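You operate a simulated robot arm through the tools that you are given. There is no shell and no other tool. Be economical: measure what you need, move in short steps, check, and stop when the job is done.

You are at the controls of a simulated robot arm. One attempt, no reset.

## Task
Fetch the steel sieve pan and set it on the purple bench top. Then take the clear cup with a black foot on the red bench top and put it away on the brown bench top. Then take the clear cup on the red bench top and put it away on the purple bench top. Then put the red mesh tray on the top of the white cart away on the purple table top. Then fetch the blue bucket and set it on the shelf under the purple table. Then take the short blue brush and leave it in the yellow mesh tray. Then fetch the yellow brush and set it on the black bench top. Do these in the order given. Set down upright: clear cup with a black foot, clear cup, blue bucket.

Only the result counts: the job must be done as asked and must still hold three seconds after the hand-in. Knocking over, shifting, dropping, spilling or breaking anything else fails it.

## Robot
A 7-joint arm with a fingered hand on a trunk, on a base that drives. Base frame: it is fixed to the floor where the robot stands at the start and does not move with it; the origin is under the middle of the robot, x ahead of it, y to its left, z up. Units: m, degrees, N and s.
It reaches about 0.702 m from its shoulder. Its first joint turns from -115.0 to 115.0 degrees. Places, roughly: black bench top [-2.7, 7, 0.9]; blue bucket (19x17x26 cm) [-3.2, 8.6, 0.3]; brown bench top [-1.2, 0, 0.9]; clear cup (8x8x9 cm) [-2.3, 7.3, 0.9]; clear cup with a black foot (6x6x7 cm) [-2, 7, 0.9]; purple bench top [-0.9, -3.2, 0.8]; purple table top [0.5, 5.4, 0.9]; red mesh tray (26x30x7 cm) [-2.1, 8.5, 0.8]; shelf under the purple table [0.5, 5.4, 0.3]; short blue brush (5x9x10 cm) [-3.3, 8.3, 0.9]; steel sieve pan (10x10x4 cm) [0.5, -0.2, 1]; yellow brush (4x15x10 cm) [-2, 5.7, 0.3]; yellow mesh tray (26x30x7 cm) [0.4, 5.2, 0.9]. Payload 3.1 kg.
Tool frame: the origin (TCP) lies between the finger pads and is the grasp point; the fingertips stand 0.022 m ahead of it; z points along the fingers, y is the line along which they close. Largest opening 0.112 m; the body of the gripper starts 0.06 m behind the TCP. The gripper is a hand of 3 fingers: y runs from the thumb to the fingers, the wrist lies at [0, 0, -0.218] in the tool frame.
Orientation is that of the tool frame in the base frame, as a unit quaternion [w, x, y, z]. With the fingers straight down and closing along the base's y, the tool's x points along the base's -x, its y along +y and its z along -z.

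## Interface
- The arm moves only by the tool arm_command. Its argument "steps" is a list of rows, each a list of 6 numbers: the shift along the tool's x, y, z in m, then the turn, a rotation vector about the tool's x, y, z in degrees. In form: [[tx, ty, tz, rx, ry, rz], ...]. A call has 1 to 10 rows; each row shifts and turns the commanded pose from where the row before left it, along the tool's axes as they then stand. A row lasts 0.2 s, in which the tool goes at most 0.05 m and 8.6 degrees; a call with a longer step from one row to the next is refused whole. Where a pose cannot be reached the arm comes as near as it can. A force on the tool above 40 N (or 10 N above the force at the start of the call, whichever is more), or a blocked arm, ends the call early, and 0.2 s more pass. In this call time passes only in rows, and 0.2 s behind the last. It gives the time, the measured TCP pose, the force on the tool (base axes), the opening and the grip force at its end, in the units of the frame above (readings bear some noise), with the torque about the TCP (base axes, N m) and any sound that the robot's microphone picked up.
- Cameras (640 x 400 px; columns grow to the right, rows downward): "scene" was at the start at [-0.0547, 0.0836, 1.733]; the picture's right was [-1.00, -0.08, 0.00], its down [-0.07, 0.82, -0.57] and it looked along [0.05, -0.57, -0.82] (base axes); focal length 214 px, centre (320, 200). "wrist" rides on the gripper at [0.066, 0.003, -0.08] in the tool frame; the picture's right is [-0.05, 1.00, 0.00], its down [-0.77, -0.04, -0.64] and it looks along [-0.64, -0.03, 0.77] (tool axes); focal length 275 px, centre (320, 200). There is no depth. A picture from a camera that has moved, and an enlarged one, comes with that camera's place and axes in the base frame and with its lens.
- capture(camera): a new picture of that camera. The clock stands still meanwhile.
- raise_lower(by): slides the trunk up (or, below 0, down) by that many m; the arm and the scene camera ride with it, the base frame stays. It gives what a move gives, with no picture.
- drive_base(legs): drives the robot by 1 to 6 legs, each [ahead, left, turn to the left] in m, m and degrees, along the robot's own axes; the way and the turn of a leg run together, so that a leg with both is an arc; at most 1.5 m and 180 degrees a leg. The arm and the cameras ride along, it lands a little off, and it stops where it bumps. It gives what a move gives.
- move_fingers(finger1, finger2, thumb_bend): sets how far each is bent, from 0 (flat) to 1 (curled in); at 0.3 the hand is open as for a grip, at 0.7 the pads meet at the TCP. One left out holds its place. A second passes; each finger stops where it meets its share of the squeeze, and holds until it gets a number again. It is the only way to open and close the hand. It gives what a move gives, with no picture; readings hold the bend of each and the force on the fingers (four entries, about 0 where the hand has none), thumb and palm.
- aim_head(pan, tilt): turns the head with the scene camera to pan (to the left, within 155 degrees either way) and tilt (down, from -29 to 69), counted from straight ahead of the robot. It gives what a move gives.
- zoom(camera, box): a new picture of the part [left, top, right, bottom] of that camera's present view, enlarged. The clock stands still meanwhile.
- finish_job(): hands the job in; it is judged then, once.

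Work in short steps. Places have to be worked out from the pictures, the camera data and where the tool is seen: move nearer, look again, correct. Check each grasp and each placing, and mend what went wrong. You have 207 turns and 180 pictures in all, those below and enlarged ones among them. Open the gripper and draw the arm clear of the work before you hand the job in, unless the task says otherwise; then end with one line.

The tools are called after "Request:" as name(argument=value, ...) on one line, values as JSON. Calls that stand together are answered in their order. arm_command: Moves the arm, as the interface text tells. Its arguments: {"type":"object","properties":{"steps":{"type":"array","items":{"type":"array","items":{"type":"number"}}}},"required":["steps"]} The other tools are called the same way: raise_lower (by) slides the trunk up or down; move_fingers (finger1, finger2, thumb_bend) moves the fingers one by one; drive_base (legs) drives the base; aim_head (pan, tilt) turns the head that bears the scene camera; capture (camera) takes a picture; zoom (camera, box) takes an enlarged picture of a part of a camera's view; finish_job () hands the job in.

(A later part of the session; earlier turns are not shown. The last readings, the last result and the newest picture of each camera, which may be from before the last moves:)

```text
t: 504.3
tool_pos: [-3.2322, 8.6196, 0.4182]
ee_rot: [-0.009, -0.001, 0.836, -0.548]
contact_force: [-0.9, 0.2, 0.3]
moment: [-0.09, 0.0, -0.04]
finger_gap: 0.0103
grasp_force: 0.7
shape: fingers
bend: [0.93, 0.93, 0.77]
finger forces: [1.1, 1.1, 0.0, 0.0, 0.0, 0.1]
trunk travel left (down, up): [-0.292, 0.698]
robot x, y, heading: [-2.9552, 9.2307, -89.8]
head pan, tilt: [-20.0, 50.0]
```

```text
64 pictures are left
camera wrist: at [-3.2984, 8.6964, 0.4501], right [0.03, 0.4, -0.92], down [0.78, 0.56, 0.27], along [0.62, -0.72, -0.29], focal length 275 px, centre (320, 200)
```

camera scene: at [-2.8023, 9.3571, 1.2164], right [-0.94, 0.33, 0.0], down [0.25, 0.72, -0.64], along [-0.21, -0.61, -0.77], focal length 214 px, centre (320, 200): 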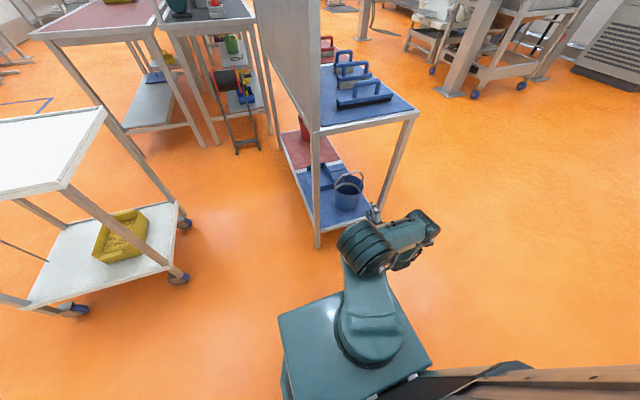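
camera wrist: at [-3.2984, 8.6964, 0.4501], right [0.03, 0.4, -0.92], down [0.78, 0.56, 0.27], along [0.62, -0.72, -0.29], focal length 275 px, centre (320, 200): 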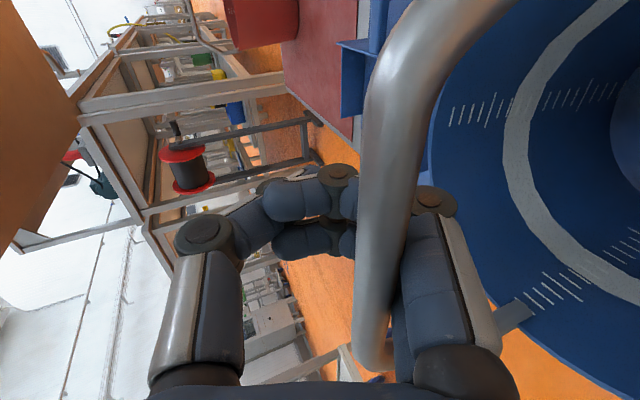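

The bar is hooked inside the closed hand near the palm. Checking from the scene camera before lifting.

Request:
zoom(camera="scene", box=[290, 130, 430, 270])

```text
2.86 times, centred on (360, 200) of scene
camera zoom: at [-2.8299, 9.2244, 1.1564], right [-0.94, 0.34, 0.0], down [0.26, 0.72, -0.64], along [-0.22, -0.6, -0.77], focal length 613 px, centre (206, 200)
```

zoom: 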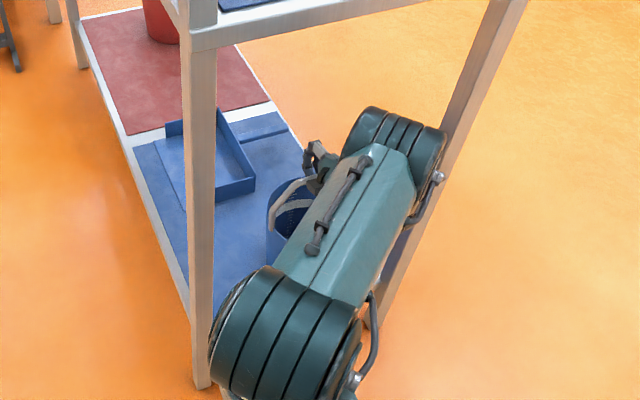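

The bucket is upright, just slid slightly towards me. Lifting gently.

Request:
raise_lower(by=0.05)

Request:
capture(camera="wrist")

```text
t: 505.2
tool_pos: [-3.2337, 8.6206, 0.4699]
ee_rot: [-0.01, -0.002, 0.836, -0.549]
contact_force: [-0.2, 0.6, -2.4]
moment: [-0.14, 0.0, 0.0]
finger_gap: 0.0105
grasp_force: 1.6
shape: fingers
bend: [0.93, 0.93, 0.77]
finger forces: [1.4, 1.1, 0.1, 0.0, 0.0, 0.0]
trunk travel left (down, up): [-0.342, 0.648]
robot x, y, heading: [-2.9537, 9.2341, -89.8]
head pan, tilt: [-20.0, 50.0]
```

```text
62 pictures are left
camera wrist: at [-3.2985, 8.6963, 0.5001], right [0.03, 0.4, -0.92], down [0.78, 0.56, 0.27], along [0.62, -0.72, -0.29], focal length 275 px, centre (320, 200)
```

wrist: 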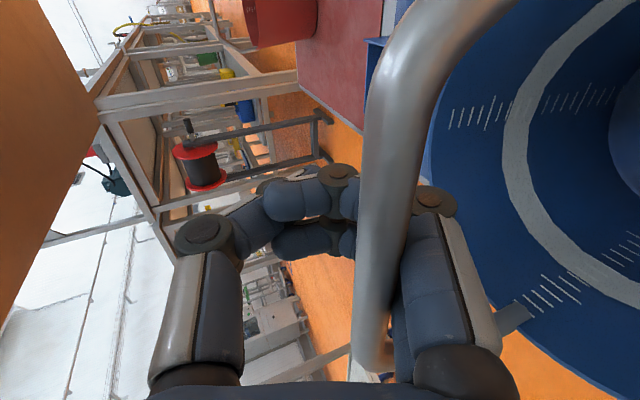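

The bucket hangs from the hand. Lift a little more, retract the arm, then back out.

Request:
raise_lower(by=0.03)

Request:
arm_command(steps=[[0, 0.0106, -0.0247, 0, 0, 0], [0, 0.0106, -0.0247, 0, 0, 0], [0, 0.0106, -0.0247, 0, 0, 0], [0, 0.0106, -0.0247, 0, 0, 0], [0, 0.0106, -0.0247, 0, 0, 0], [0, 0.0106, -0.0247, 0, 0, 0]])

Request:
drive_base(legs=[[-0.19, 0, 0]])

Request:
capture(camera="scene")

Request:
capture(camera="wrist")

```text
t: 506.0
tool_pos: [-3.2328, 8.6203, 0.4997]
ee_rot: [-0.009, -0.002, 0.836, -0.548]
contact_force: [-0.1, 0.2, -3.0]
moment: [-0.07, -0.01, -0.02]
finger_gap: 0.0106
grasp_force: 1.0
shape: fingers
bend: [0.93, 0.93, 0.77]
finger forces: [1.4, 1.0, 0.1, 0.1, 0.0, 0.1]
trunk travel left (down, up): [-0.372, 0.618]
robot x, y, heading: [-2.9592, 9.2351, -89.9]
head pan, tilt: [-20.0, 50.0]
```

```text
t: 507.4
tool_pos: [-3.2319, 8.7821, 0.5005]
ee_rot: [-0.01, -0.001, 0.835, -0.549]
contact_force: [1.0, 0.3, -2.2]
moment: [-0.11, -0.01, 0.03]
finger_gap: 0.0106
grasp_force: 1.4
shape: fingers
bend: [0.93, 0.93, 0.77]
finger forces: [1.4, 1.0, 0.0, 0.0, 0.0, 0.0]
trunk travel left (down, up): [-0.372, 0.618]
robot x, y, heading: [-2.9569, 9.2343, -90.2]
head pan, tilt: [-20.0, 50.0]
```

```text
t: 508.9
tool_pos: [-3.2323, 8.97, 0.5008]
ee_rot: [-0.01, -0.001, 0.836, -0.548]
contact_force: [0.1, -0.5, -2.4]
moment: [-0.09, -0.03, 0.01]
finger_gap: 0.0104
grasp_force: 1.4
shape: fingers
bend: [0.93, 0.93, 0.77]
finger forces: [1.2, 1.2, 0.0, 0.0, 0.1, 0.1]
trunk travel left (down, up): [-0.372, 0.618]
robot x, y, heading: [-2.9562, 9.4241, -90.3]
head pan, tilt: [-20.0, 50.0]
```

```text
61 pictures are left
camera scene: at [-2.8297, 9.4135, 1.2364], right [-0.94, 0.34, 0.0], down [0.26, 0.72, -0.64], along [-0.22, -0.6, -0.77], focal length 214 px, centre (320, 200)
```

scene: 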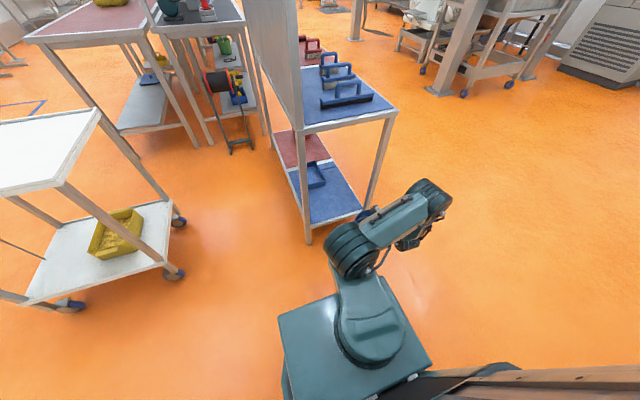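

```text
60 pictures are left
camera wrist: at [-3.2974, 9.0477, 0.5314], right [0.03, 0.4, -0.92], down [0.78, 0.56, 0.27], along [0.62, -0.73, -0.29], focal length 275 px, centre (320, 200)
```

wrist: 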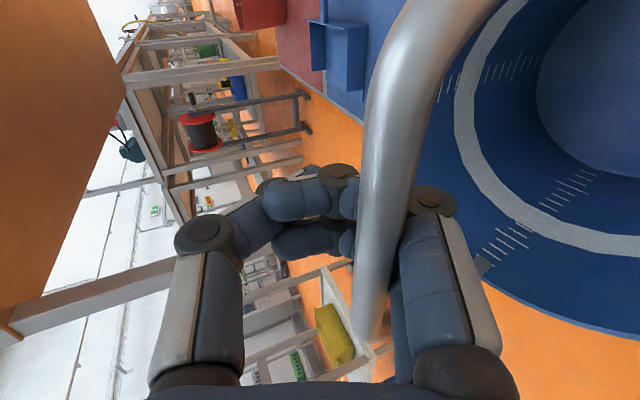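

Bucket is clear of the stand. Driving to the purple table.

Request:
drive_base(legs=[[0, 1.4, 0.3], [0, 0.6, 0], [1.5, 0, 0], [1.5, 0, 0], [0.56, 0, 0], [0, 0, 90]])

Request:
aim_head(pan=-20, tilt=45)

Request:
capture(camera="scene")

```text
t: 539.7
tool_pos: [-0.4952, 5.5828, 0.5021]
ee_rot: [-0.384, 0.596, -0.586, 0.392]
contact_force: [-0.1, -1.2, -3.1]
moment: [0.02, -0.1, 0.02]
finger_gap: 0.0102
grasp_force: 1.2
shape: fingers
bend: [0.93, 0.93, 0.77]
finger forces: [1.9, 1.4, 0.0, 0.0, 0.0, 0.1]
trunk travel left (down, up): [-0.372, 0.618]
robot x, y, heading: [-0.9566, 5.8522, 0.7]
head pan, tilt: [-20.0, 50.0]
```

```text
t: 540.3
tool_pos: [-0.4954, 5.5824, 0.5008]
ee_rot: [-0.383, 0.596, -0.587, 0.392]
contact_force: [0.7, 0.0, -2.3]
moment: [0.02, -0.07, 0.01]
finger_gap: 0.0103
grasp_force: 1.7
shape: fingers
bend: [0.93, 0.93, 0.77]
finger forces: [1.9, 1.4, 0.1, 0.0, 0.0, 0.0]
trunk travel left (down, up): [-0.372, 0.618]
robot x, y, heading: [-0.9546, 5.8539, 0.7]
head pan, tilt: [-20.0, 45.0]
```

```text
59 pictures are left
camera scene: at [-0.9382, 5.9803, 1.2433], right [-0.33, -0.94, 0.0], down [-0.67, 0.23, -0.71], along [0.67, -0.23, -0.71], focal length 214 px, centre (320, 200)
```

scene: 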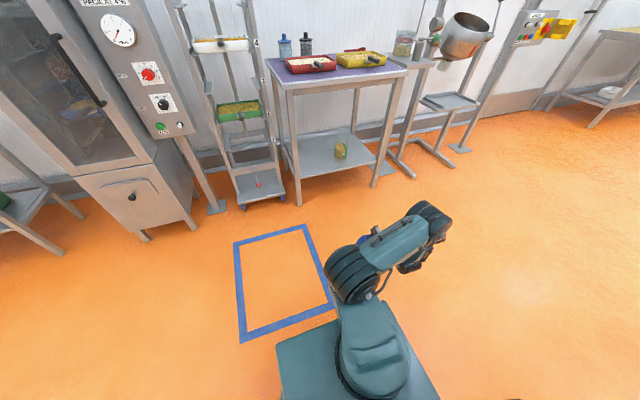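

Shelf z≈0.31, left part free. Raising so the bucket bottom clears the shelf, then driving up.

Request:
raise_lower(by=0.1)

Request:
drive_base(legs=[[0, 0.01, -0.7], [0.62, 0, 0]])

Request:
aim_head(pan=-20, tilt=60)

Request:
capture(camera="scene")

Request:
capture(camera="wrist")

```text
t: 541.6
tool_pos: [-0.4954, 5.5828, 0.6009]
ee_rot: [-0.383, 0.596, -0.587, 0.391]
contact_force: [-0.5, -0.4, -2.3]
moment: [-0.03, -0.1, 0.0]
finger_gap: 0.0106
grasp_force: 1.9
shape: fingers
bend: [0.93, 0.93, 0.77]
finger forces: [2.0, 1.2, 0.1, 0.0, 0.0, 0.0]
trunk travel left (down, up): [-0.472, 0.518]
robot x, y, heading: [-0.9525, 5.853, 0.8]
head pan, tilt: [-20.0, 45.0]
```

```text
t: 545.5
tool_pos: [0.12, 5.5857, 0.6009]
ee_rot: [-0.381, 0.591, -0.591, 0.394]
contact_force: [0.2, -0.3, -2.7]
moment: [0.0, -0.12, 0.0]
finger_gap: 0.0104
grasp_force: 0.9
shape: fingers
bend: [0.93, 0.93, 0.77]
finger forces: [2.0, 1.2, 0.0, 0.0, 0.0, 0.0]
trunk travel left (down, up): [-0.472, 0.518]
robot x, y, heading: [-0.3332, 5.8613, -0.2]
head pan, tilt: [-20.0, 45.0]
```

```text
t: 546.2
tool_pos: [0.1194, 5.5865, 0.6015]
ee_rot: [-0.38, 0.592, -0.591, 0.395]
contact_force: [0.6, 0.2, -3.8]
moment: [0.02, -0.11, 0.0]
finger_gap: 0.0104
grasp_force: 1.4
shape: fingers
bend: [0.93, 0.93, 0.77]
finger forces: [1.9, 1.4, 0.1, 0.0, 0.0, 0.0]
trunk travel left (down, up): [-0.472, 0.518]
robot x, y, heading: [-0.3326, 5.8619, -0.3]
head pan, tilt: [-20.0, 60.0]
```

```text
58 pictures are left
camera scene: at [-0.3305, 5.995, 1.3239], right [-0.34, -0.94, 0.0], down [-0.81, 0.3, -0.5], along [0.47, -0.17, -0.87], focal length 214 px, centre (320, 200)
```

scene: 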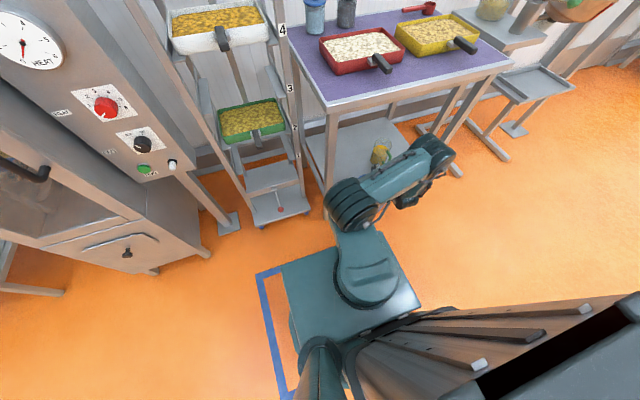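

```text
57 pictures are left
camera wrist: at [0.0438, 5.5226, 0.6313], right [-0.4, 0.03, -0.92], down [-0.56, 0.78, 0.27], along [0.73, 0.62, -0.29], focal length 275 px, centre (320, 200)
```

wrist: 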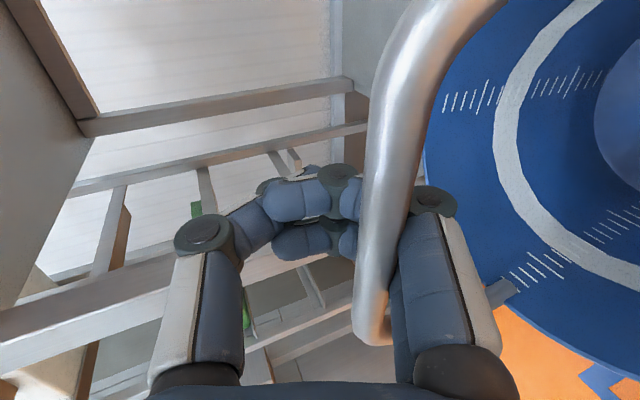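

Clear so far. Driving 8 cm closer and extending the arm under the table.

Request:
drive_base(legs=[[0.085, 0, 0.2]])

Request:
arm_command(steps=[[0, -0.0106, 0.0247, 0, 0, 0], [0, -0.0106, 0.0247, 0, 0, 0], [0, -0.0106, 0.0247, 0, 0, 0], [0, -0.0106, 0.0247, 0, 0, 0], [0, -0.0106, 0.0247, 0, 0, 0], [0, -0.0106, 0.0247, 0, 0, 0]])

Request:
capture(camera="wrist")

Request:
zoom(camera="scene", box=[270, 60, 470, 240])

```text
t: 547.3
tool_pos: [0.2042, 5.5881, 0.5997]
ee_rot: [-0.381, 0.594, -0.59, 0.393]
contact_force: [-0.9, -0.3, -3.7]
moment: [-0.03, -0.07, 0.01]
finger_gap: 0.0106
grasp_force: 1.2
shape: fingers
bend: [0.93, 0.93, 0.77]
finger forces: [1.3, 0.9, 0.1, 0.0, 0.0, 0.0]
trunk travel left (down, up): [-0.472, 0.518]
robot x, y, heading: [-0.242, 5.8655, 0.3]
head pan, tilt: [-20.0, 60.0]
```

```text
t: 548.7
tool_pos: [0.3677, 5.5877, 0.5999]
ee_rot: [-0.381, 0.593, -0.59, 0.394]
contact_force: [0.9, 0.1, -2.7]
moment: [-0.01, -0.11, -0.03]
finger_gap: 0.0107
grasp_force: 1.5
shape: fingers
bend: [0.93, 0.93, 0.77]
finger forces: [1.7, 1.1, 0.1, 0.0, 0.0, 0.0]
trunk travel left (down, up): [-0.472, 0.518]
robot x, y, heading: [-0.247, 5.8609, 0.1]
head pan, tilt: [-20.0, 60.0]
```

```text
56 pictures are left
camera wrist: at [0.2915, 5.5233, 0.6306], right [-0.4, 0.03, -0.92], down [-0.56, 0.78, 0.27], along [0.72, 0.63, -0.29], focal length 275 px, centre (320, 200)
```

wrist: 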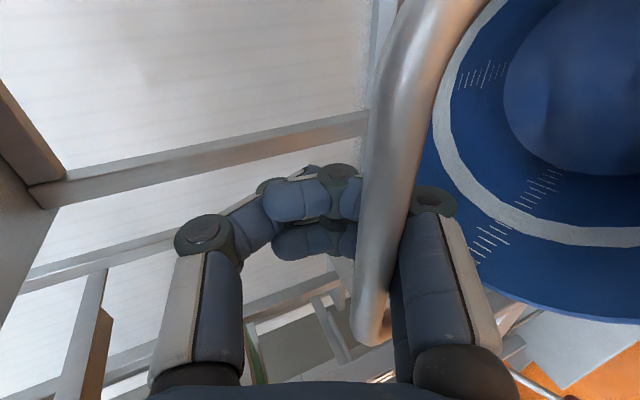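

```text
2.22 times, centred on (370, 150) of scene
camera zoom: at [-0.2455, 5.9952, 1.3238], right [-0.34, -0.94, 0.0], down [-0.81, 0.29, -0.5], along [0.47, -0.17, -0.87], focal length 477 px, centre (209, 311)
```

zoom: 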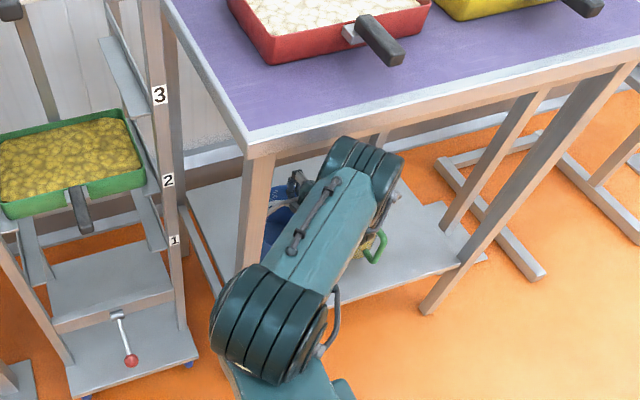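

Bucket is over the shelf, clear of the mug. Lowering in steps.

Request:
raise_lower(by=-0.04)

Request:
raise_lower(by=-0.02)

Request:
capture(camera="wrist")

```text
t: 549.5
tool_pos: [0.3663, 5.5868, 0.5607]
ee_rot: [-0.381, 0.594, -0.589, 0.394]
contact_force: [0.8, 0.8, -1.9]
moment: [0.02, -0.16, -0.03]
finger_gap: 0.0104
grasp_force: 1.1
shape: fingers
bend: [0.93, 0.93, 0.77]
finger forces: [1.2, 1.2, 0.0, 0.0, 0.0, 0.0]
trunk travel left (down, up): [-0.432, 0.558]
robot x, y, heading: [-0.2474, 5.866, 0.1]
head pan, tilt: [-20.0, 60.0]
```

```text
t: 550.2
tool_pos: [0.3671, 5.5873, 0.5404]
ee_rot: [-0.382, 0.594, -0.589, 0.394]
contact_force: [-0.6, 0.4, -0.6]
moment: [0.02, -0.09, 0.02]
finger_gap: 0.0107
grasp_force: 1.5
shape: fingers
bend: [0.93, 0.93, 0.77]
finger forces: [1.7, 0.9, 0.0, 0.0, 0.0, 0.0]
trunk travel left (down, up): [-0.412, 0.578]
robot x, y, heading: [-0.2465, 5.861, 0.2]
head pan, tilt: [-20.0, 60.0]
```

```text
54 pictures are left
camera wrist: at [0.2909, 5.523, 0.5709], right [-0.4, 0.03, -0.92], down [-0.56, 0.78, 0.27], along [0.72, 0.63, -0.29], focal length 275 px, centre (320, 200)
```

wrist: 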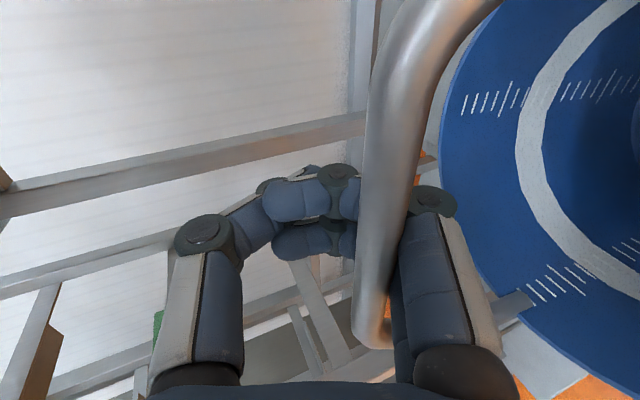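

Request:
raise_lower(by=-0.012)

Request:
capture(camera="wrist")

```text
t: 550.8
tool_pos: [0.3664, 5.5871, 0.5293]
ee_rot: [-0.381, 0.593, -0.59, 0.394]
contact_force: [-0.2, 0.0, 1.3]
moment: [-0.01, -0.03, -0.01]
finger_gap: 0.0107
grasp_force: 0.6
shape: fingers
bend: [0.93, 0.93, 0.77]
finger forces: [0.8, 0.4, 0.0, 0.0, 0.0, 0.0]
trunk travel left (down, up): [-0.4, 0.59]
robot x, y, heading: [-0.2517, 5.8618, 0.2]
head pan, tilt: [-20.0, 60.0]
```

```text
53 pictures are left
camera wrist: at [0.2909, 5.5232, 0.5591], right [-0.4, 0.03, -0.92], down [-0.57, 0.78, 0.27], along [0.72, 0.63, -0.29], focal length 275 px, centre (320, 200)
```

wrist: 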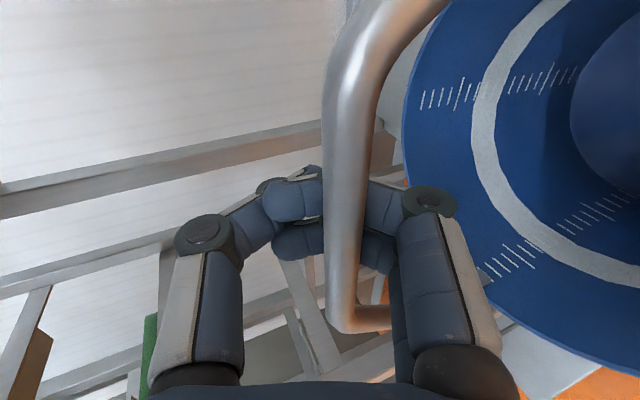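

The bucket stands on the shelf with the bar loose in the loop. Opening the hand.

Request:
move_fingers(finger1=0.5, finger2=0.5, thumb_bend=0.35)

Request:
capture(camera="wrist")

```text
t: 551.8
tool_pos: [0.3658, 5.5874, 0.5294]
ee_rot: [-0.382, 0.593, -0.589, 0.394]
contact_force: [-0.1, -0.4, 0.2]
moment: [0.0, 0.0, -0.03]
finger_gap: 0.0759
grasp_force: 0.0
shape: fingers
bend: [0.5, 0.5, 0.35]
finger forces: [0.0, 0.0, 0.1, 0.0, 0.0, 0.0]
trunk travel left (down, up): [-0.4, 0.59]
robot x, y, heading: [-0.2455, 5.8589, 0.2]
head pan, tilt: [-20.0, 60.0]
```

```text
52 pictures are left
camera wrist: at [0.2908, 5.5232, 0.5592], right [-0.4, 0.03, -0.92], down [-0.57, 0.78, 0.27], along [0.72, 0.63, -0.29], focal length 275 px, centre (320, 200)
```

wrist: 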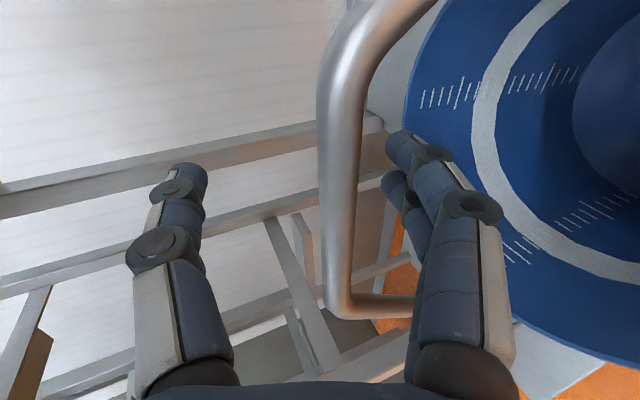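

Request:
move_fingers(finger1=0.57, finger2=0.57)

Request:
arm_command(steps=[[0, 0.0106, -0.0247, 0, 0, 0], [0, 0.0106, -0.0247, 0, 0, 0], [0, 0.0106, -0.0247, 0, 0, 0], [0, 0.0106, -0.0247, 0, 0, 0], [0, 0.0106, -0.0247, 0, 0, 0], [0, 0.0106, -0.0247, 0, 0, 0], [0, 0.0106, -0.0247, 0, 0, 0]])

Request:
capture(camera="wrist")

```text
t: 552.8
tool_pos: [0.3667, 5.5872, 0.5298]
ee_rot: [-0.381, 0.593, -0.59, 0.394]
contact_force: [0.9, 0.7, 0.3]
moment: [0.0, -0.03, 0.03]
finger_gap: 0.068
grasp_force: 0.1
shape: fingers
bend: [0.56, 0.56, 0.35]
finger forces: [0.0, 0.1, 0.0, 0.0, 0.1, 0.0]
trunk travel left (down, up): [-0.4, 0.59]
robot x, y, heading: [-0.246, 5.858, 0.2]
head pan, tilt: [-20.0, 60.0]
```

```text
t: 554.4
tool_pos: [0.1781, 5.5886, 0.5312]
ee_rot: [-0.382, 0.594, -0.589, 0.394]
contact_force: [-0.8, -0.5, -0.1]
moment: [-0.01, -0.02, -0.02]
finger_gap: 0.0682
grasp_force: 0.1
shape: fingers
bend: [0.56, 0.56, 0.35]
finger forces: [0.1, 0.0, 0.0, 0.1, 0.1, 0.0]
trunk travel left (down, up): [-0.4, 0.59]
robot x, y, heading: [-0.2481, 5.8644, 0.3]
head pan, tilt: [-20.0, 60.0]
```

```text
51 pictures are left
camera wrist: at [0.1021, 5.5242, 0.5611], right [-0.4, 0.03, -0.92], down [-0.57, 0.78, 0.27], along [0.72, 0.63, -0.29], focal length 275 px, centre (320, 200)
```

wrist: 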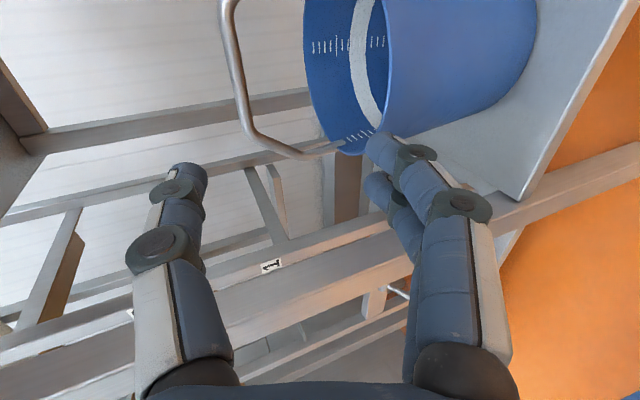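

The bucket stands upright on the shelf. Backing out, raising the trunk, and heading to the brushes' side of the stand.

Request:
drive_base(legs=[[-0.7, 0, 0]])

Request:
zoom(camera="scene", box=[270, 20, 470, 200])

Request:
raise_lower(by=0.4)

Request:
raise_lower(by=0.18)

Request:
drive_base(legs=[[0, 0, 90], [1.5, 0, 0], [1.5, 0, 0], [0.52, 0, 0], [0, 0, 90]])

```text
t: 558.2
tool_pos: [-0.5189, 5.5865, 0.5297]
ee_rot: [-0.382, 0.592, -0.589, 0.395]
contact_force: [-0.1, 0.3, -0.5]
moment: [-0.03, 0.01, -0.01]
finger_gap: 0.0683
grasp_force: 0.0
shape: fingers
bend: [0.56, 0.56, 0.35]
finger forces: [0.0, 0.0, 0.1, 0.1, 0.0, 0.1]
trunk travel left (down, up): [-0.4, 0.59]
robot x, y, heading: [-0.9451, 5.8611, 0.3]
head pan, tilt: [-20.0, 60.0]
```

```text
2.22 times, centred on (370, 110) of scene
camera zoom: at [-0.9433, 5.9935, 1.2518], right [-0.34, -0.94, 0.0], down [-0.81, 0.29, -0.5], along [0.47, -0.17, -0.87], focal length 477 px, centre (209, 400)
```

zoom: 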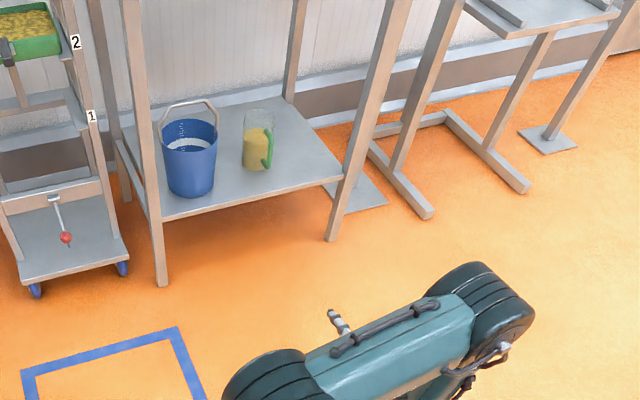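

```text
t: 562.1
tool_pos: [-0.519, 5.5866, 0.9307]
ee_rot: [-0.382, 0.593, -0.589, 0.394]
contact_force: [0.4, 0.1, 0.8]
moment: [0.01, 0.02, 0.01]
finger_gap: 0.0681
grasp_force: 0.1
shape: fingers
bend: [0.56, 0.56, 0.35]
finger forces: [0.1, 0.0, 0.0, 0.1, 0.0, 0.0]
trunk travel left (down, up): [-0.8, 0.19]
robot x, y, heading: [-0.9477, 5.8604, 0.2]
head pan, tilt: [-20.0, 60.0]
```

```text
t: 564.1
tool_pos: [-0.5184, 5.5866, 1.1105]
ee_rot: [-0.383, 0.592, -0.589, 0.395]
contact_force: [0.5, -0.8, 0.2]
moment: [0.0, 0.02, -0.01]
finger_gap: 0.0684
grasp_force: 0.0
shape: fingers
bend: [0.56, 0.56, 0.35]
finger forces: [0.0, 0.1, 0.0, 0.0, 0.0, 0.0]
trunk travel left (down, up): [-0.98, 0.01]
robot x, y, heading: [-0.9452, 5.8581, 0.2]
head pan, tilt: [-20.0, 60.0]
```

```text
t: 588.8
tool_pos: [-1.2849, 9.6669, 1.1109]
ee_rot: [-0.402, 0.601, 0.581, -0.373]
contact_force: [0.4, 0.5, 0.1]
moment: [-0.03, 0.03, -0.03]
finger_gap: 0.0682
grasp_force: 0.1
shape: fingers
bend: [0.56, 0.56, 0.35]
finger forces: [0.1, 0.1, 0.0, 0.0, 0.1, 0.0]
trunk travel left (down, up): [-0.98, 0.01]
robot x, y, heading: [-0.8633, 9.3727, 177.7]
head pan, tilt: [-20.0, 60.0]
```

The bucket looks good. Continuing around the stand to its far side.

Request:
drive_base(legs=[[0, 0.1, 2.3], [1.49, 0.02, 0], [1.49, 0.0, 0], [0, 0, 179]])

Request:
aim_head(pan=-35, tilt=40)

Request:
capture(camera="scene")

```text
t: 611.2
tool_pos: [-3.406, 8.9413, 1.1104]
ee_rot: [-0.388, 0.602, -0.579, 0.389]
contact_force: [-0.8, 0.4, 0.3]
moment: [0.01, 0.02, 0.02]
finger_gap: 0.0683
grasp_force: 0.1
shape: fingers
bend: [0.56, 0.56, 0.35]
finger forces: [0.0, 0.1, 0.0, 0.0, 0.1, 0.0]
trunk travel left (down, up): [-0.98, 0.01]
robot x, y, heading: [-3.8418, 9.2013, 2.0]
head pan, tilt: [-20.0, 60.0]
```

```text
t: 612.0
tool_pos: [-3.4046, 8.9415, 1.1111]
ee_rot: [-0.388, 0.603, -0.579, 0.388]
contact_force: [0.3, -0.5, -0.2]
moment: [0.02, -0.02, 0.03]
finger_gap: 0.068
grasp_force: 0.1
shape: fingers
bend: [0.56, 0.56, 0.35]
finger forces: [0.0, 0.1, 0.1, 0.0, 0.1, 0.0]
trunk travel left (down, up): [-0.98, 0.01]
robot x, y, heading: [-3.8367, 9.1991, 1.9]
head pan, tilt: [-35.0, 40.0]
```

```text
49 pictures are left
camera scene: at [-3.8348, 9.3084, 1.8585], right [-0.54, -0.84, 0.0], down [-0.54, 0.35, -0.77], along [0.64, -0.42, -0.64], focal length 214 px, centre (320, 200)
```

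scene: 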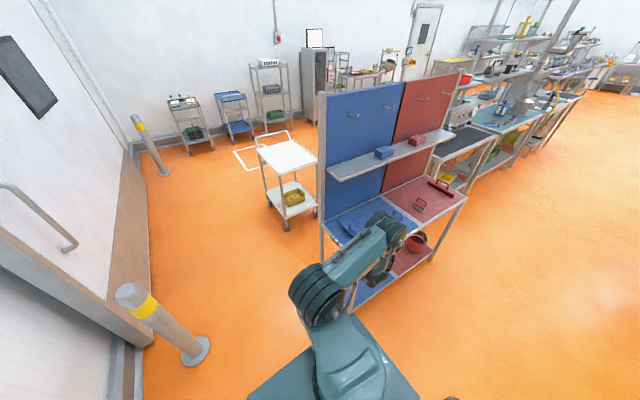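

The stand has a small upper shelf near the board. I'll back off a bit, strafe along it, and look at the brushes.

Request:
drive_base(legs=[[-0.12, 0, -1.9], [0, -0.68, 0]])

Request:
aim_head(pan=-10, tilt=50)

Request:
capture(camera="scene")

```text
t: 616.6
tool_pos: [-3.5276, 8.2482, 1.1111]
ee_rot: [-0.383, 0.594, -0.588, 0.393]
contact_force: [0.0, 0.4, -0.9]
moment: [0.01, -0.01, -0.02]
finger_gap: 0.0684
grasp_force: 0.2
shape: fingers
bend: [0.56, 0.56, 0.35]
finger forces: [0.1, 0.0, 0.1, 0.0, 0.1, 0.1]
trunk travel left (down, up): [-0.98, 0.01]
robot x, y, heading: [-3.9566, 8.521, 0.3]
head pan, tilt: [-35.0, 40.0]
```

```text
t: 617.5
tool_pos: [-3.5279, 8.2468, 1.1107]
ee_rot: [-0.383, 0.594, -0.588, 0.394]
contact_force: [-1.3, -0.6, 0.3]
moment: [0.01, -0.02, 0.0]
finger_gap: 0.0682
grasp_force: 0.1
shape: fingers
bend: [0.56, 0.56, 0.35]
finger forces: [0.1, 0.0, 0.0, 0.0, 0.0, 0.0]
trunk travel left (down, up): [-0.98, 0.01]
robot x, y, heading: [-3.9578, 8.516, 0.1]
head pan, tilt: [-10.0, 50.0]
```

```text
48 pictures are left
camera scene: at [-3.9415, 8.661, 1.8444], right [-0.17, -0.99, 0.0], down [-0.76, 0.13, -0.64], along [0.63, -0.11, -0.77], focal length 214 px, centre (320, 200)
```

scene: 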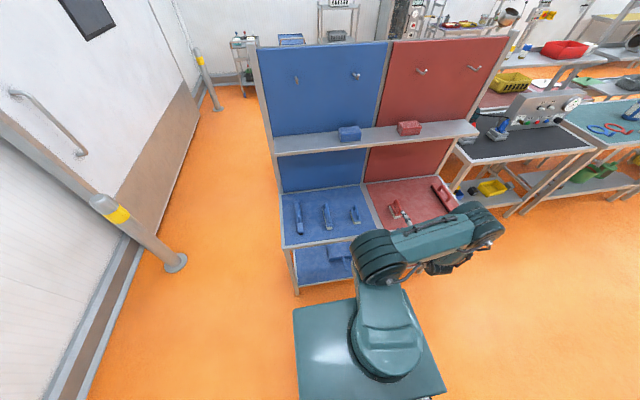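

Request:
zoom(camera="scene", box=[270, 120, 470, 260])

```text
2.86 times, centred on (370, 190) of scene
camera zoom: at [-3.9415, 8.661, 1.8444], right [-0.17, -0.99, 0.0], down [-0.76, 0.13, -0.64], along [0.63, -0.11, -0.77], focal length 613 px, centre (177, 229)
```

zoom: 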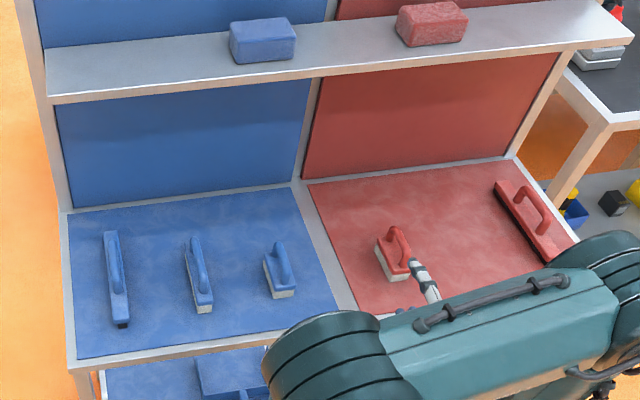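

The short blue brush is near (-3.31,8.355), its handle running along x. I'll turn the hand straight down again.

Request:
arm_command(steps=[[0, 0, 0, -8.3, 0, 0], [0, 0, 0, -8.3, 0, 0], [0, 0, 0, -8.3, 0, 0], [0, 0, 0, -8.3, 0, 0], [0, 0, 0, -8.3, 0, 0], [0, 0, 0, -8.3, 0, 0], [0, 0, 0, -8.3, 0, 0], [0, 0, 0, -8.3, 0, 0]])

Request:
move_fingers(finger1=0.45, finger2=0.45, thumb_bend=0.45)

Request:
arm_command(steps=[[0, 0, 0, 0, 0, -8.5], [0, 0, 0, 0, 0, -8.5], [0, 0, 0, 0, 0, -8.5], [0, 0, 0, 0, 0, -8.5], [0, 0, 0, 0, 0, -8.5], [0, 0, 0, 0, 0, -8.5], [0, 0, 0, 0, 0, -8.5], [0, 0, 0, 0, 0, -8.5], [0, 0, 0, 0, 0, -8.5], [0, 0, 0, 0, 0, -8.5]])

```text
t: 619.3
tool_pos: [-3.5245, 8.2503, 1.1109]
ee_rot: [0.008, 0.707, -0.707, 0.007]
contact_force: [-0.9, -0.2, -0.7]
moment: [-0.04, 0.02, -0.02]
finger_gap: 0.0681
grasp_force: 0.1
shape: fingers
bend: [0.56, 0.56, 0.35]
finger forces: [0.0, 0.0, 0.1, 0.0, 0.1, 0.1]
trunk travel left (down, up): [-0.98, 0.01]
robot x, y, heading: [-3.9551, 8.5189, 0.6]
head pan, tilt: [-10.0, 50.0]
```

```text
t: 620.3
tool_pos: [-3.5282, 8.2458, 1.1105]
ee_rot: [-0.004, -0.706, 0.708, -0.008]
contact_force: [0.4, -1.3, 0.4]
moment: [-0.02, -0.02, 0.01]
finger_gap: 0.0693
grasp_force: 0.0
shape: fingers
bend: [0.45, 0.45, 0.45]
finger forces: [0.0, 0.0, 0.0, 0.1, 0.1, 0.1]
trunk travel left (down, up): [-0.98, 0.01]
robot x, y, heading: [-3.9553, 8.5197, 0.4]
head pan, tilt: [-10.0, 50.0]
```

```text
t: 622.5
tool_pos: [-3.5282, 8.2472, 1.1084]
ee_rot: [0.009, 0.999, -0.042, 0.002]
contact_force: [-0.7, -0.6, 0.2]
moment: [-0.02, -0.01, 0.02]
finger_gap: 0.0692
grasp_force: 0.1
shape: fingers
bend: [0.45, 0.45, 0.45]
finger forces: [0.1, 0.1, 0.0, 0.0, 0.0, 0.0]
trunk travel left (down, up): [-0.98, 0.01]
robot x, y, heading: [-3.9609, 8.5206, 0.7]
head pan, tilt: [-10.0, 50.0]
```

The wrist can yaw so the fingers close along y, across the brush handle. Moving the base closer and aligned.

Request:
drive_base(legs=[[0.19, 0.11, -0.6]])

Request:
arm_command(steps=[[0, 0, 0, 0, 0, -4.5]])

Request:
capture(camera="wrist")

Request:
zoom(camera="scene", box=[290, 120, 450, 260])

```text
t: 624.2
tool_pos: [-3.3419, 8.3518, 1.1104]
ee_rot: [0.009, 0.999, -0.049, 0.003]
contact_force: [0.1, -0.4, -1.0]
moment: [0.0, 0.02, 0.01]
finger_gap: 0.0695
grasp_force: 0.1
shape: fingers
bend: [0.45, 0.45, 0.45]
finger forces: [0.0, 0.0, 0.0, 0.0, 0.0, 0.0]
trunk travel left (down, up): [-0.98, 0.01]
robot x, y, heading: [-3.76, 8.6252, -0.4]
head pan, tilt: [-10.0, 50.0]
```

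```text
t: 624.6
tool_pos: [-3.3425, 8.3513, 1.1105]
ee_rot: [0.009, 1.0, -0.009, 0.002]
contact_force: [-0.6, -0.4, 0.3]
moment: [-0.02, -0.01, -0.01]
finger_gap: 0.0694
grasp_force: 0.0
shape: fingers
bend: [0.45, 0.45, 0.45]
finger forces: [0.0, 0.1, 0.1, 0.0, 0.1, 0.0]
trunk travel left (down, up): [-0.98, 0.01]
robot x, y, heading: [-3.7642, 8.6277, -0.0]
head pan, tilt: [-10.0, 50.0]
```

```text
46 pictures are left
camera wrist: at [-3.2774, 8.3493, 1.1913], right [-0.07, -1.0, 0.02], down [-0.77, 0.06, 0.63], along [-0.63, 0.03, -0.77], focal length 275 px, centre (320, 200)
```

wrist: 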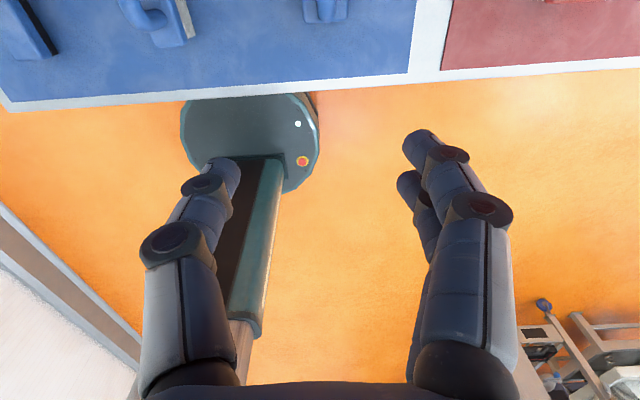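

```text
2.86 times, centred on (370, 190) of scene
camera zoom: at [-3.7521, 8.7698, 1.8445], right [-0.18, -0.98, 0.0], down [-0.75, 0.14, -0.64], along [0.63, -0.11, -0.77], focal length 613 px, centre (177, 229)
```

zoom: 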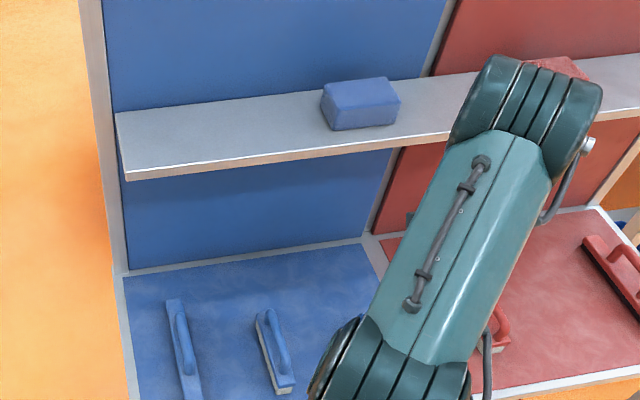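

The short brush shows at the top edge of the wrist view, around y≈8.345. I'll advance 5 cm and lower a bit to see it better (upper shelf front is at x≈-3.15, z≈1.24).

Request:
arm_command(steps=[[0.02, 0, 0.02, 0, 0, 0], [0.025, 0.004, 0.02, 0, 0, 0]])

Request:
capture(camera="wrist")

```text
t: 625.2
tool_pos: [-3.2955, 8.3451, 1.0703]
ee_rot: [0.009, 1.0, -0.009, 0.001]
contact_force: [-0.3, 0.1, 0.4]
moment: [0.0, -0.01, -0.03]
finger_gap: 0.0691
grasp_force: 0.0
shape: fingers
bend: [0.45, 0.45, 0.45]
finger forces: [0.0, 0.0, 0.0, 0.0, 0.0, 0.0]
trunk travel left (down, up): [-0.98, 0.01]
robot x, y, heading: [-3.7686, 8.6293, -0.3]
head pan, tilt: [-10.0, 50.0]
```

```text
44 pictures are left
camera wrist: at [-3.2304, 8.3439, 1.1509], right [-0.07, -1.0, 0.02], down [-0.77, 0.06, 0.63], along [-0.63, 0.03, -0.77], focal length 275 px, centre (320, 200)
```

wrist: 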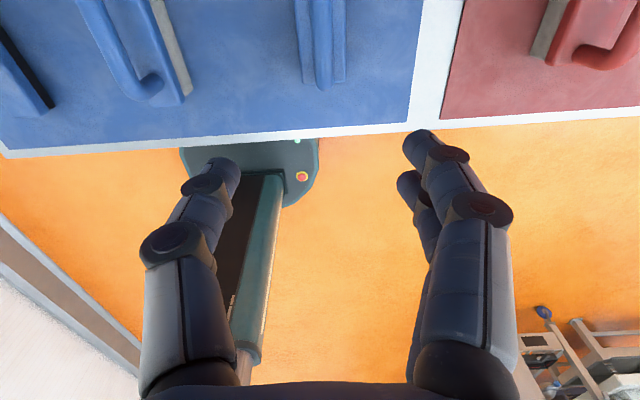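

Brush centre ≈(-3.257,8.342). Moving over it and descending to handle height.

Request:
arm_command(steps=[[0.02, 0.002, 0.02, 0, 0, 0], [0.018, 0.001, 0.03, 0, 0, 0], [0, 0, 0.025, 0, 0, 0]])

Request:
capture(camera="wrist")

```text
t: 626.0
tool_pos: [-3.259, 8.34, 0.9954]
ee_rot: [0.009, 1.0, -0.009, 0.001]
contact_force: [0.6, 0.3, 0.4]
moment: [0.01, 0.02, -0.01]
finger_gap: 0.0694
grasp_force: 0.1
shape: fingers
bend: [0.45, 0.45, 0.45]
finger forces: [0.0, 0.1, 0.0, 0.0, 0.0, 0.0]
trunk travel left (down, up): [-0.98, 0.01]
robot x, y, heading: [-3.7699, 8.6271, -0.0]
head pan, tilt: [-10.0, 50.0]
```

```text
43 pictures are left
camera wrist: at [-3.193, 8.3385, 1.0767], right [-0.07, -1.0, 0.02], down [-0.77, 0.06, 0.63], along [-0.63, 0.03, -0.77], focal length 275 px, centre (320, 200)
```

wrist: 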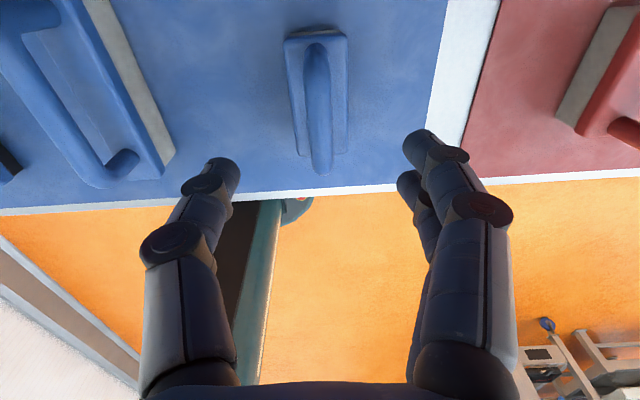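

The bench is lower than assumed (≈0.82), handle at z≈0.91. Descending to it and closing.

Request:
arm_command(steps=[[-0.005, -0.002, 0.03, 0, 0, 0], [0, 0, 0.03, 0, 0, 0], [0, 0, 0.027, 0, 0, 0]])

Request:
capture(camera="wrist")

```text
t: 626.8
tool_pos: [-3.271, 8.3455, 0.9099]
ee_rot: [0.009, 1.0, -0.011, 0.0]
contact_force: [0.1, -0.2, -0.2]
moment: [0.0, -0.01, 0.0]
finger_gap: 0.069
grasp_force: 0.1
shape: fingers
bend: [0.45, 0.45, 0.45]
finger forces: [0.0, 0.0, 0.0, 0.0, 0.0, 0.0]
out of reach, approached as far as the arm can: row 3
trunk travel left (down, up): [-0.98, 0.01]
robot x, y, heading: [-3.7636, 8.629, -0.0]
head pan, tilt: [-10.0, 50.0]
```

```text
42 pictures are left
camera wrist: at [-3.205, 8.344, 0.9911], right [-0.07, -1.0, 0.02], down [-0.77, 0.06, 0.63], along [-0.63, 0.03, -0.77], focal length 275 px, centre (320, 200)
```

wrist: 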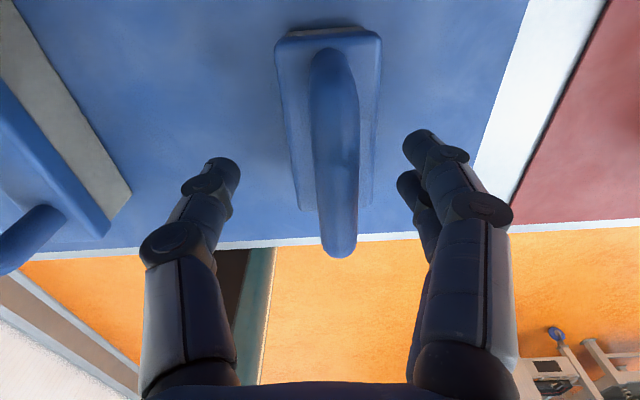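

Request:
raise_lower(by=-0.01)

Request:
arm_command(steps=[[0.012, 0.006, 0, 0, 0, 0]])

Request:
move_fingers(finger1=0.85, finger2=0.85, thumb_bend=0.85)

Request:
capture(camera="wrist")

```text
t: 627.4
tool_pos: [-3.2693, 8.3455, 0.8999]
ee_rot: [0.009, 1.0, -0.01, 0.001]
contact_force: [0.6, -0.1, -0.7]
moment: [0.03, -0.01, 0.01]
finger_gap: 0.0693
grasp_force: 0.0
shape: fingers
bend: [0.45, 0.45, 0.45]
finger forces: [0.0, 0.0, 0.1, 0.0, 0.0, 0.0]
trunk travel left (down, up): [-0.97, 0.02]
robot x, y, heading: [-3.7664, 8.6308, -0.1]
head pan, tilt: [-10.0, 50.0]
```

```text
t: 627.8
tool_pos: [-3.2683, 8.3456, 0.9008]
ee_rot: [0.009, 1.0, -0.01, 0.001]
contact_force: [0.1, 0.7, 0.4]
moment: [0.03, 0.01, -0.01]
finger_gap: 0.0695
grasp_force: 0.0
shape: fingers
bend: [0.45, 0.45, 0.45]
finger forces: [0.0, 0.0, 0.1, 0.0, 0.1, 0.0]
out of reach, approached as far as the arm can: row 1
trunk travel left (down, up): [-0.97, 0.02]
robot x, y, heading: [-3.7656, 8.6278, -0.4]
head pan, tilt: [-10.0, 50.0]
```

```text
t: 628.8
tool_pos: [-3.2675, 8.3461, 0.9005]
ee_rot: [0.008, 1.0, -0.009, 0.001]
contact_force: [0.3, -0.3, -0.6]
moment: [0.0, 0.02, -0.01]
finger_gap: 0.0
grasp_force: 0.0
shape: fingers
bend: [0.82, 0.82, 0.81]
finger forces: [0.0, 0.1, 0.0, 0.1, 0.0, 0.0]
trunk travel left (down, up): [-0.97, 0.02]
robot x, y, heading: [-3.7662, 8.6326, -0.2]
head pan, tilt: [-10.0, 50.0]
```

```text
41 pictures are left
camera wrist: at [-3.2024, 8.3444, 0.9815], right [-0.07, -1.0, 0.02], down [-0.77, 0.06, 0.63], along [-0.63, 0.03, -0.77], focal length 275 px, centre (320, 200)
```

wrist: 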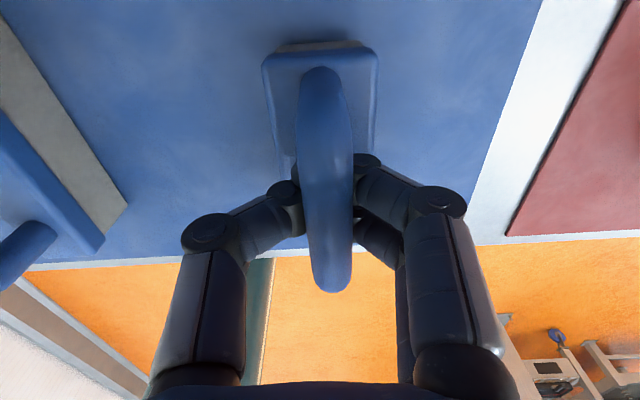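

The fingers closed beneath the bar (hooking it) without clamping. For a firm grip: reopen, raise 1.5 cm, and close again.

Request:
move_fingers(finger1=0.5, finger2=0.5, thumb_bend=0.5)

Request:
raise_lower(by=0.017)

Request:
move_fingers(finger1=0.8, finger2=0.8, thumb_bend=0.8)

Request:
capture(camera="wrist")

```text
t: 629.8
tool_pos: [-3.2678, 8.3466, 0.9019]
ee_rot: [0.01, 1.0, -0.009, 0.002]
contact_force: [0.4, 0.4, 1.4]
moment: [0.02, 0.02, 0.01]
finger_gap: 0.0546
grasp_force: 0.0
shape: fingers
bend: [0.5, 0.5, 0.5]
finger forces: [0.0, 0.0, 0.0, 0.1, 0.0, 0.0]
trunk travel left (down, up): [-0.97, 0.02]
robot x, y, heading: [-3.7666, 8.6281, -0.2]
head pan, tilt: [-10.0, 50.0]
```

```text
t: 630.4
tool_pos: [-3.2676, 8.3466, 0.9176]
ee_rot: [0.009, 1.0, -0.01, 0.002]
contact_force: [-0.5, 0.3, -0.4]
moment: [-0.02, -0.01, 0.01]
finger_gap: 0.0544
grasp_force: 0.0
shape: fingers
bend: [0.5, 0.5, 0.5]
finger forces: [0.0, 0.0, 0.0, 0.1, 0.0, 0.0]
trunk travel left (down, up): [-0.987, 0.003]
robot x, y, heading: [-3.7693, 8.627, -0.4]
head pan, tilt: [-10.0, 50.0]
```

```text
t: 631.4
tool_pos: [-3.2671, 8.3458, 0.9179]
ee_rot: [0.008, 1.0, -0.009, 0.002]
contact_force: [0.7, -0.1, -0.7]
moment: [0.03, -0.02, 0.02]
finger_gap: 0.0002
grasp_force: 0.0
shape: fingers
bend: [0.77, 0.77, 0.75]
finger forces: [0.0, 0.1, 0.1, 0.1, 0.1, 0.0]
trunk travel left (down, up): [-0.987, 0.003]
robot x, y, heading: [-3.7679, 8.6298, -0.2]
head pan, tilt: [-10.0, 50.0]
```

```text
40 pictures are left
camera wrist: at [-3.2024, 8.3445, 0.9986], right [-0.07, -1.0, 0.02], down [-0.77, 0.06, 0.63], along [-0.63, 0.03, -0.77], focal length 275 px, centre (320, 200)
```

wrist: 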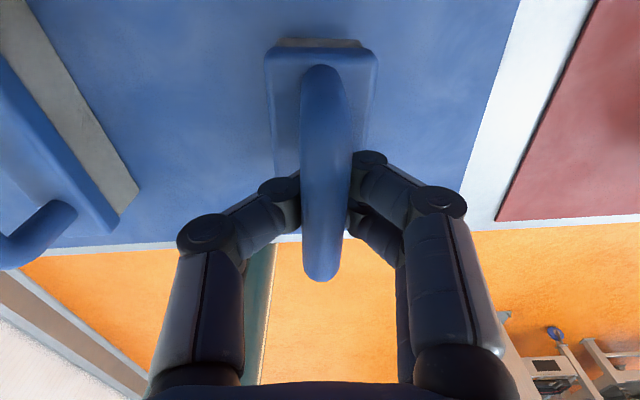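

The bar runs through the closed ring of thumb and fingers. I'll lift gently with it hooked and see.

Request:
arm_command(steps=[[0, 0, -0.015, 0, 0, 0], [0, 0, -0.015, 0, 0, 0], [0, 0, -0.015, 0, 0, 0]])

Request:
capture(camera="wrist")

```text
t: 632.2
tool_pos: [-3.2686, 8.3464, 0.9623]
ee_rot: [0.009, 1.0, -0.009, 0.001]
contact_force: [-0.3, 0.2, -1.0]
moment: [-0.03, -0.01, -0.01]
finger_gap: 0.0
grasp_force: 0.1
shape: fingers
bend: [0.77, 0.77, 0.75]
finger forces: [0.1, 0.1, 0.1, 0.0, 0.1, 0.1]
trunk travel left (down, up): [-0.987, 0.003]
robot x, y, heading: [-3.7673, 8.6294, -0.1]
head pan, tilt: [-10.0, 50.0]
```

```text
39 pictures are left
camera wrist: at [-3.2027, 8.3455, 1.0437], right [-0.07, -1.0, 0.02], down [-0.77, 0.06, 0.63], along [-0.63, 0.03, -0.77], focal length 275 px, centre (320, 200)
```

wrist: 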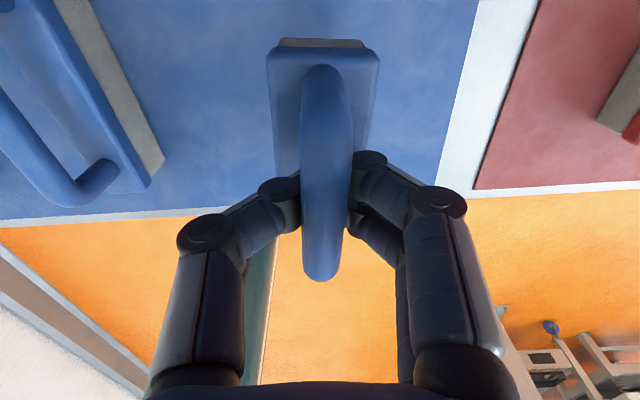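

The brush came up with the hand. Tightening for security and lifting further, retracting towards the robot.

Request:
move_fingers(finger1=0.95, finger2=0.95, thumb_bend=0.9)

Request:
arm_command(steps=[[0, 0, -0.03, 0, 0, 0], [-0.02, 0, -0.03, 0, 0, 0], [-0.03, 0, -0.03, 0, 0, 0], [-0.03, 0, -0.02, 0, 0, 0], [-0.03, 0, 0, 0, 0, 0]])

Request:
capture(camera="wrist")

```text
t: 633.2
tool_pos: [-3.2684, 8.3463, 0.9633]
ee_rot: [0.008, 1.0, -0.01, 0.001]
contact_force: [0.1, -0.5, -0.6]
moment: [0.0, 0.03, 0.0]
finger_gap: 0.0031
grasp_force: 0.1
shape: fingers
bend: [0.87, 0.87, 0.87]
finger forces: [0.1, 0.0, 0.1, 0.0, 0.0, 0.0]
trunk travel left (down, up): [-0.987, 0.003]
robot x, y, heading: [-3.7633, 8.6295, -0.1]
head pan, tilt: [-10.0, 50.0]
```

```text
t: 634.4
tool_pos: [-3.3781, 8.3507, 1.0721]
ee_rot: [0.008, 1.0, -0.01, 0.002]
contact_force: [0.6, 0.0, -0.7]
moment: [0.01, -0.04, -0.01]
finger_gap: 0.003
grasp_force: 0.1
shape: fingers
bend: [0.87, 0.87, 0.87]
finger forces: [0.1, 0.1, 0.0, 0.0, 0.0, 0.1]
trunk travel left (down, up): [-0.987, 0.003]
robot x, y, heading: [-3.7659, 8.6314, -0.3]
head pan, tilt: [-10.0, 50.0]
```

```text
38 pictures are left
camera wrist: at [-3.3138, 8.3491, 1.1527], right [-0.07, -1.0, 0.02], down [-0.77, 0.06, 0.63], along [-0.63, 0.03, -0.77], focal length 275 px, centre (320, 200)
```

wrist: 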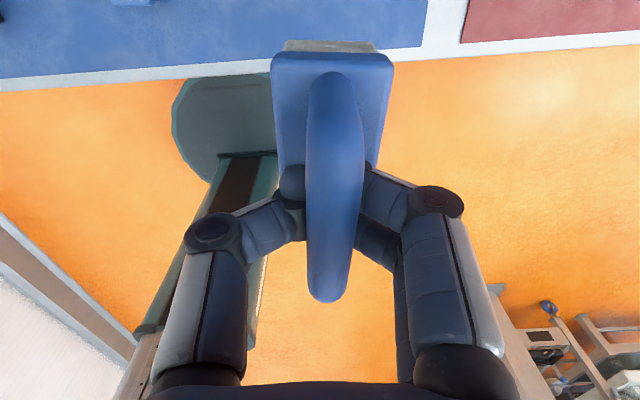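

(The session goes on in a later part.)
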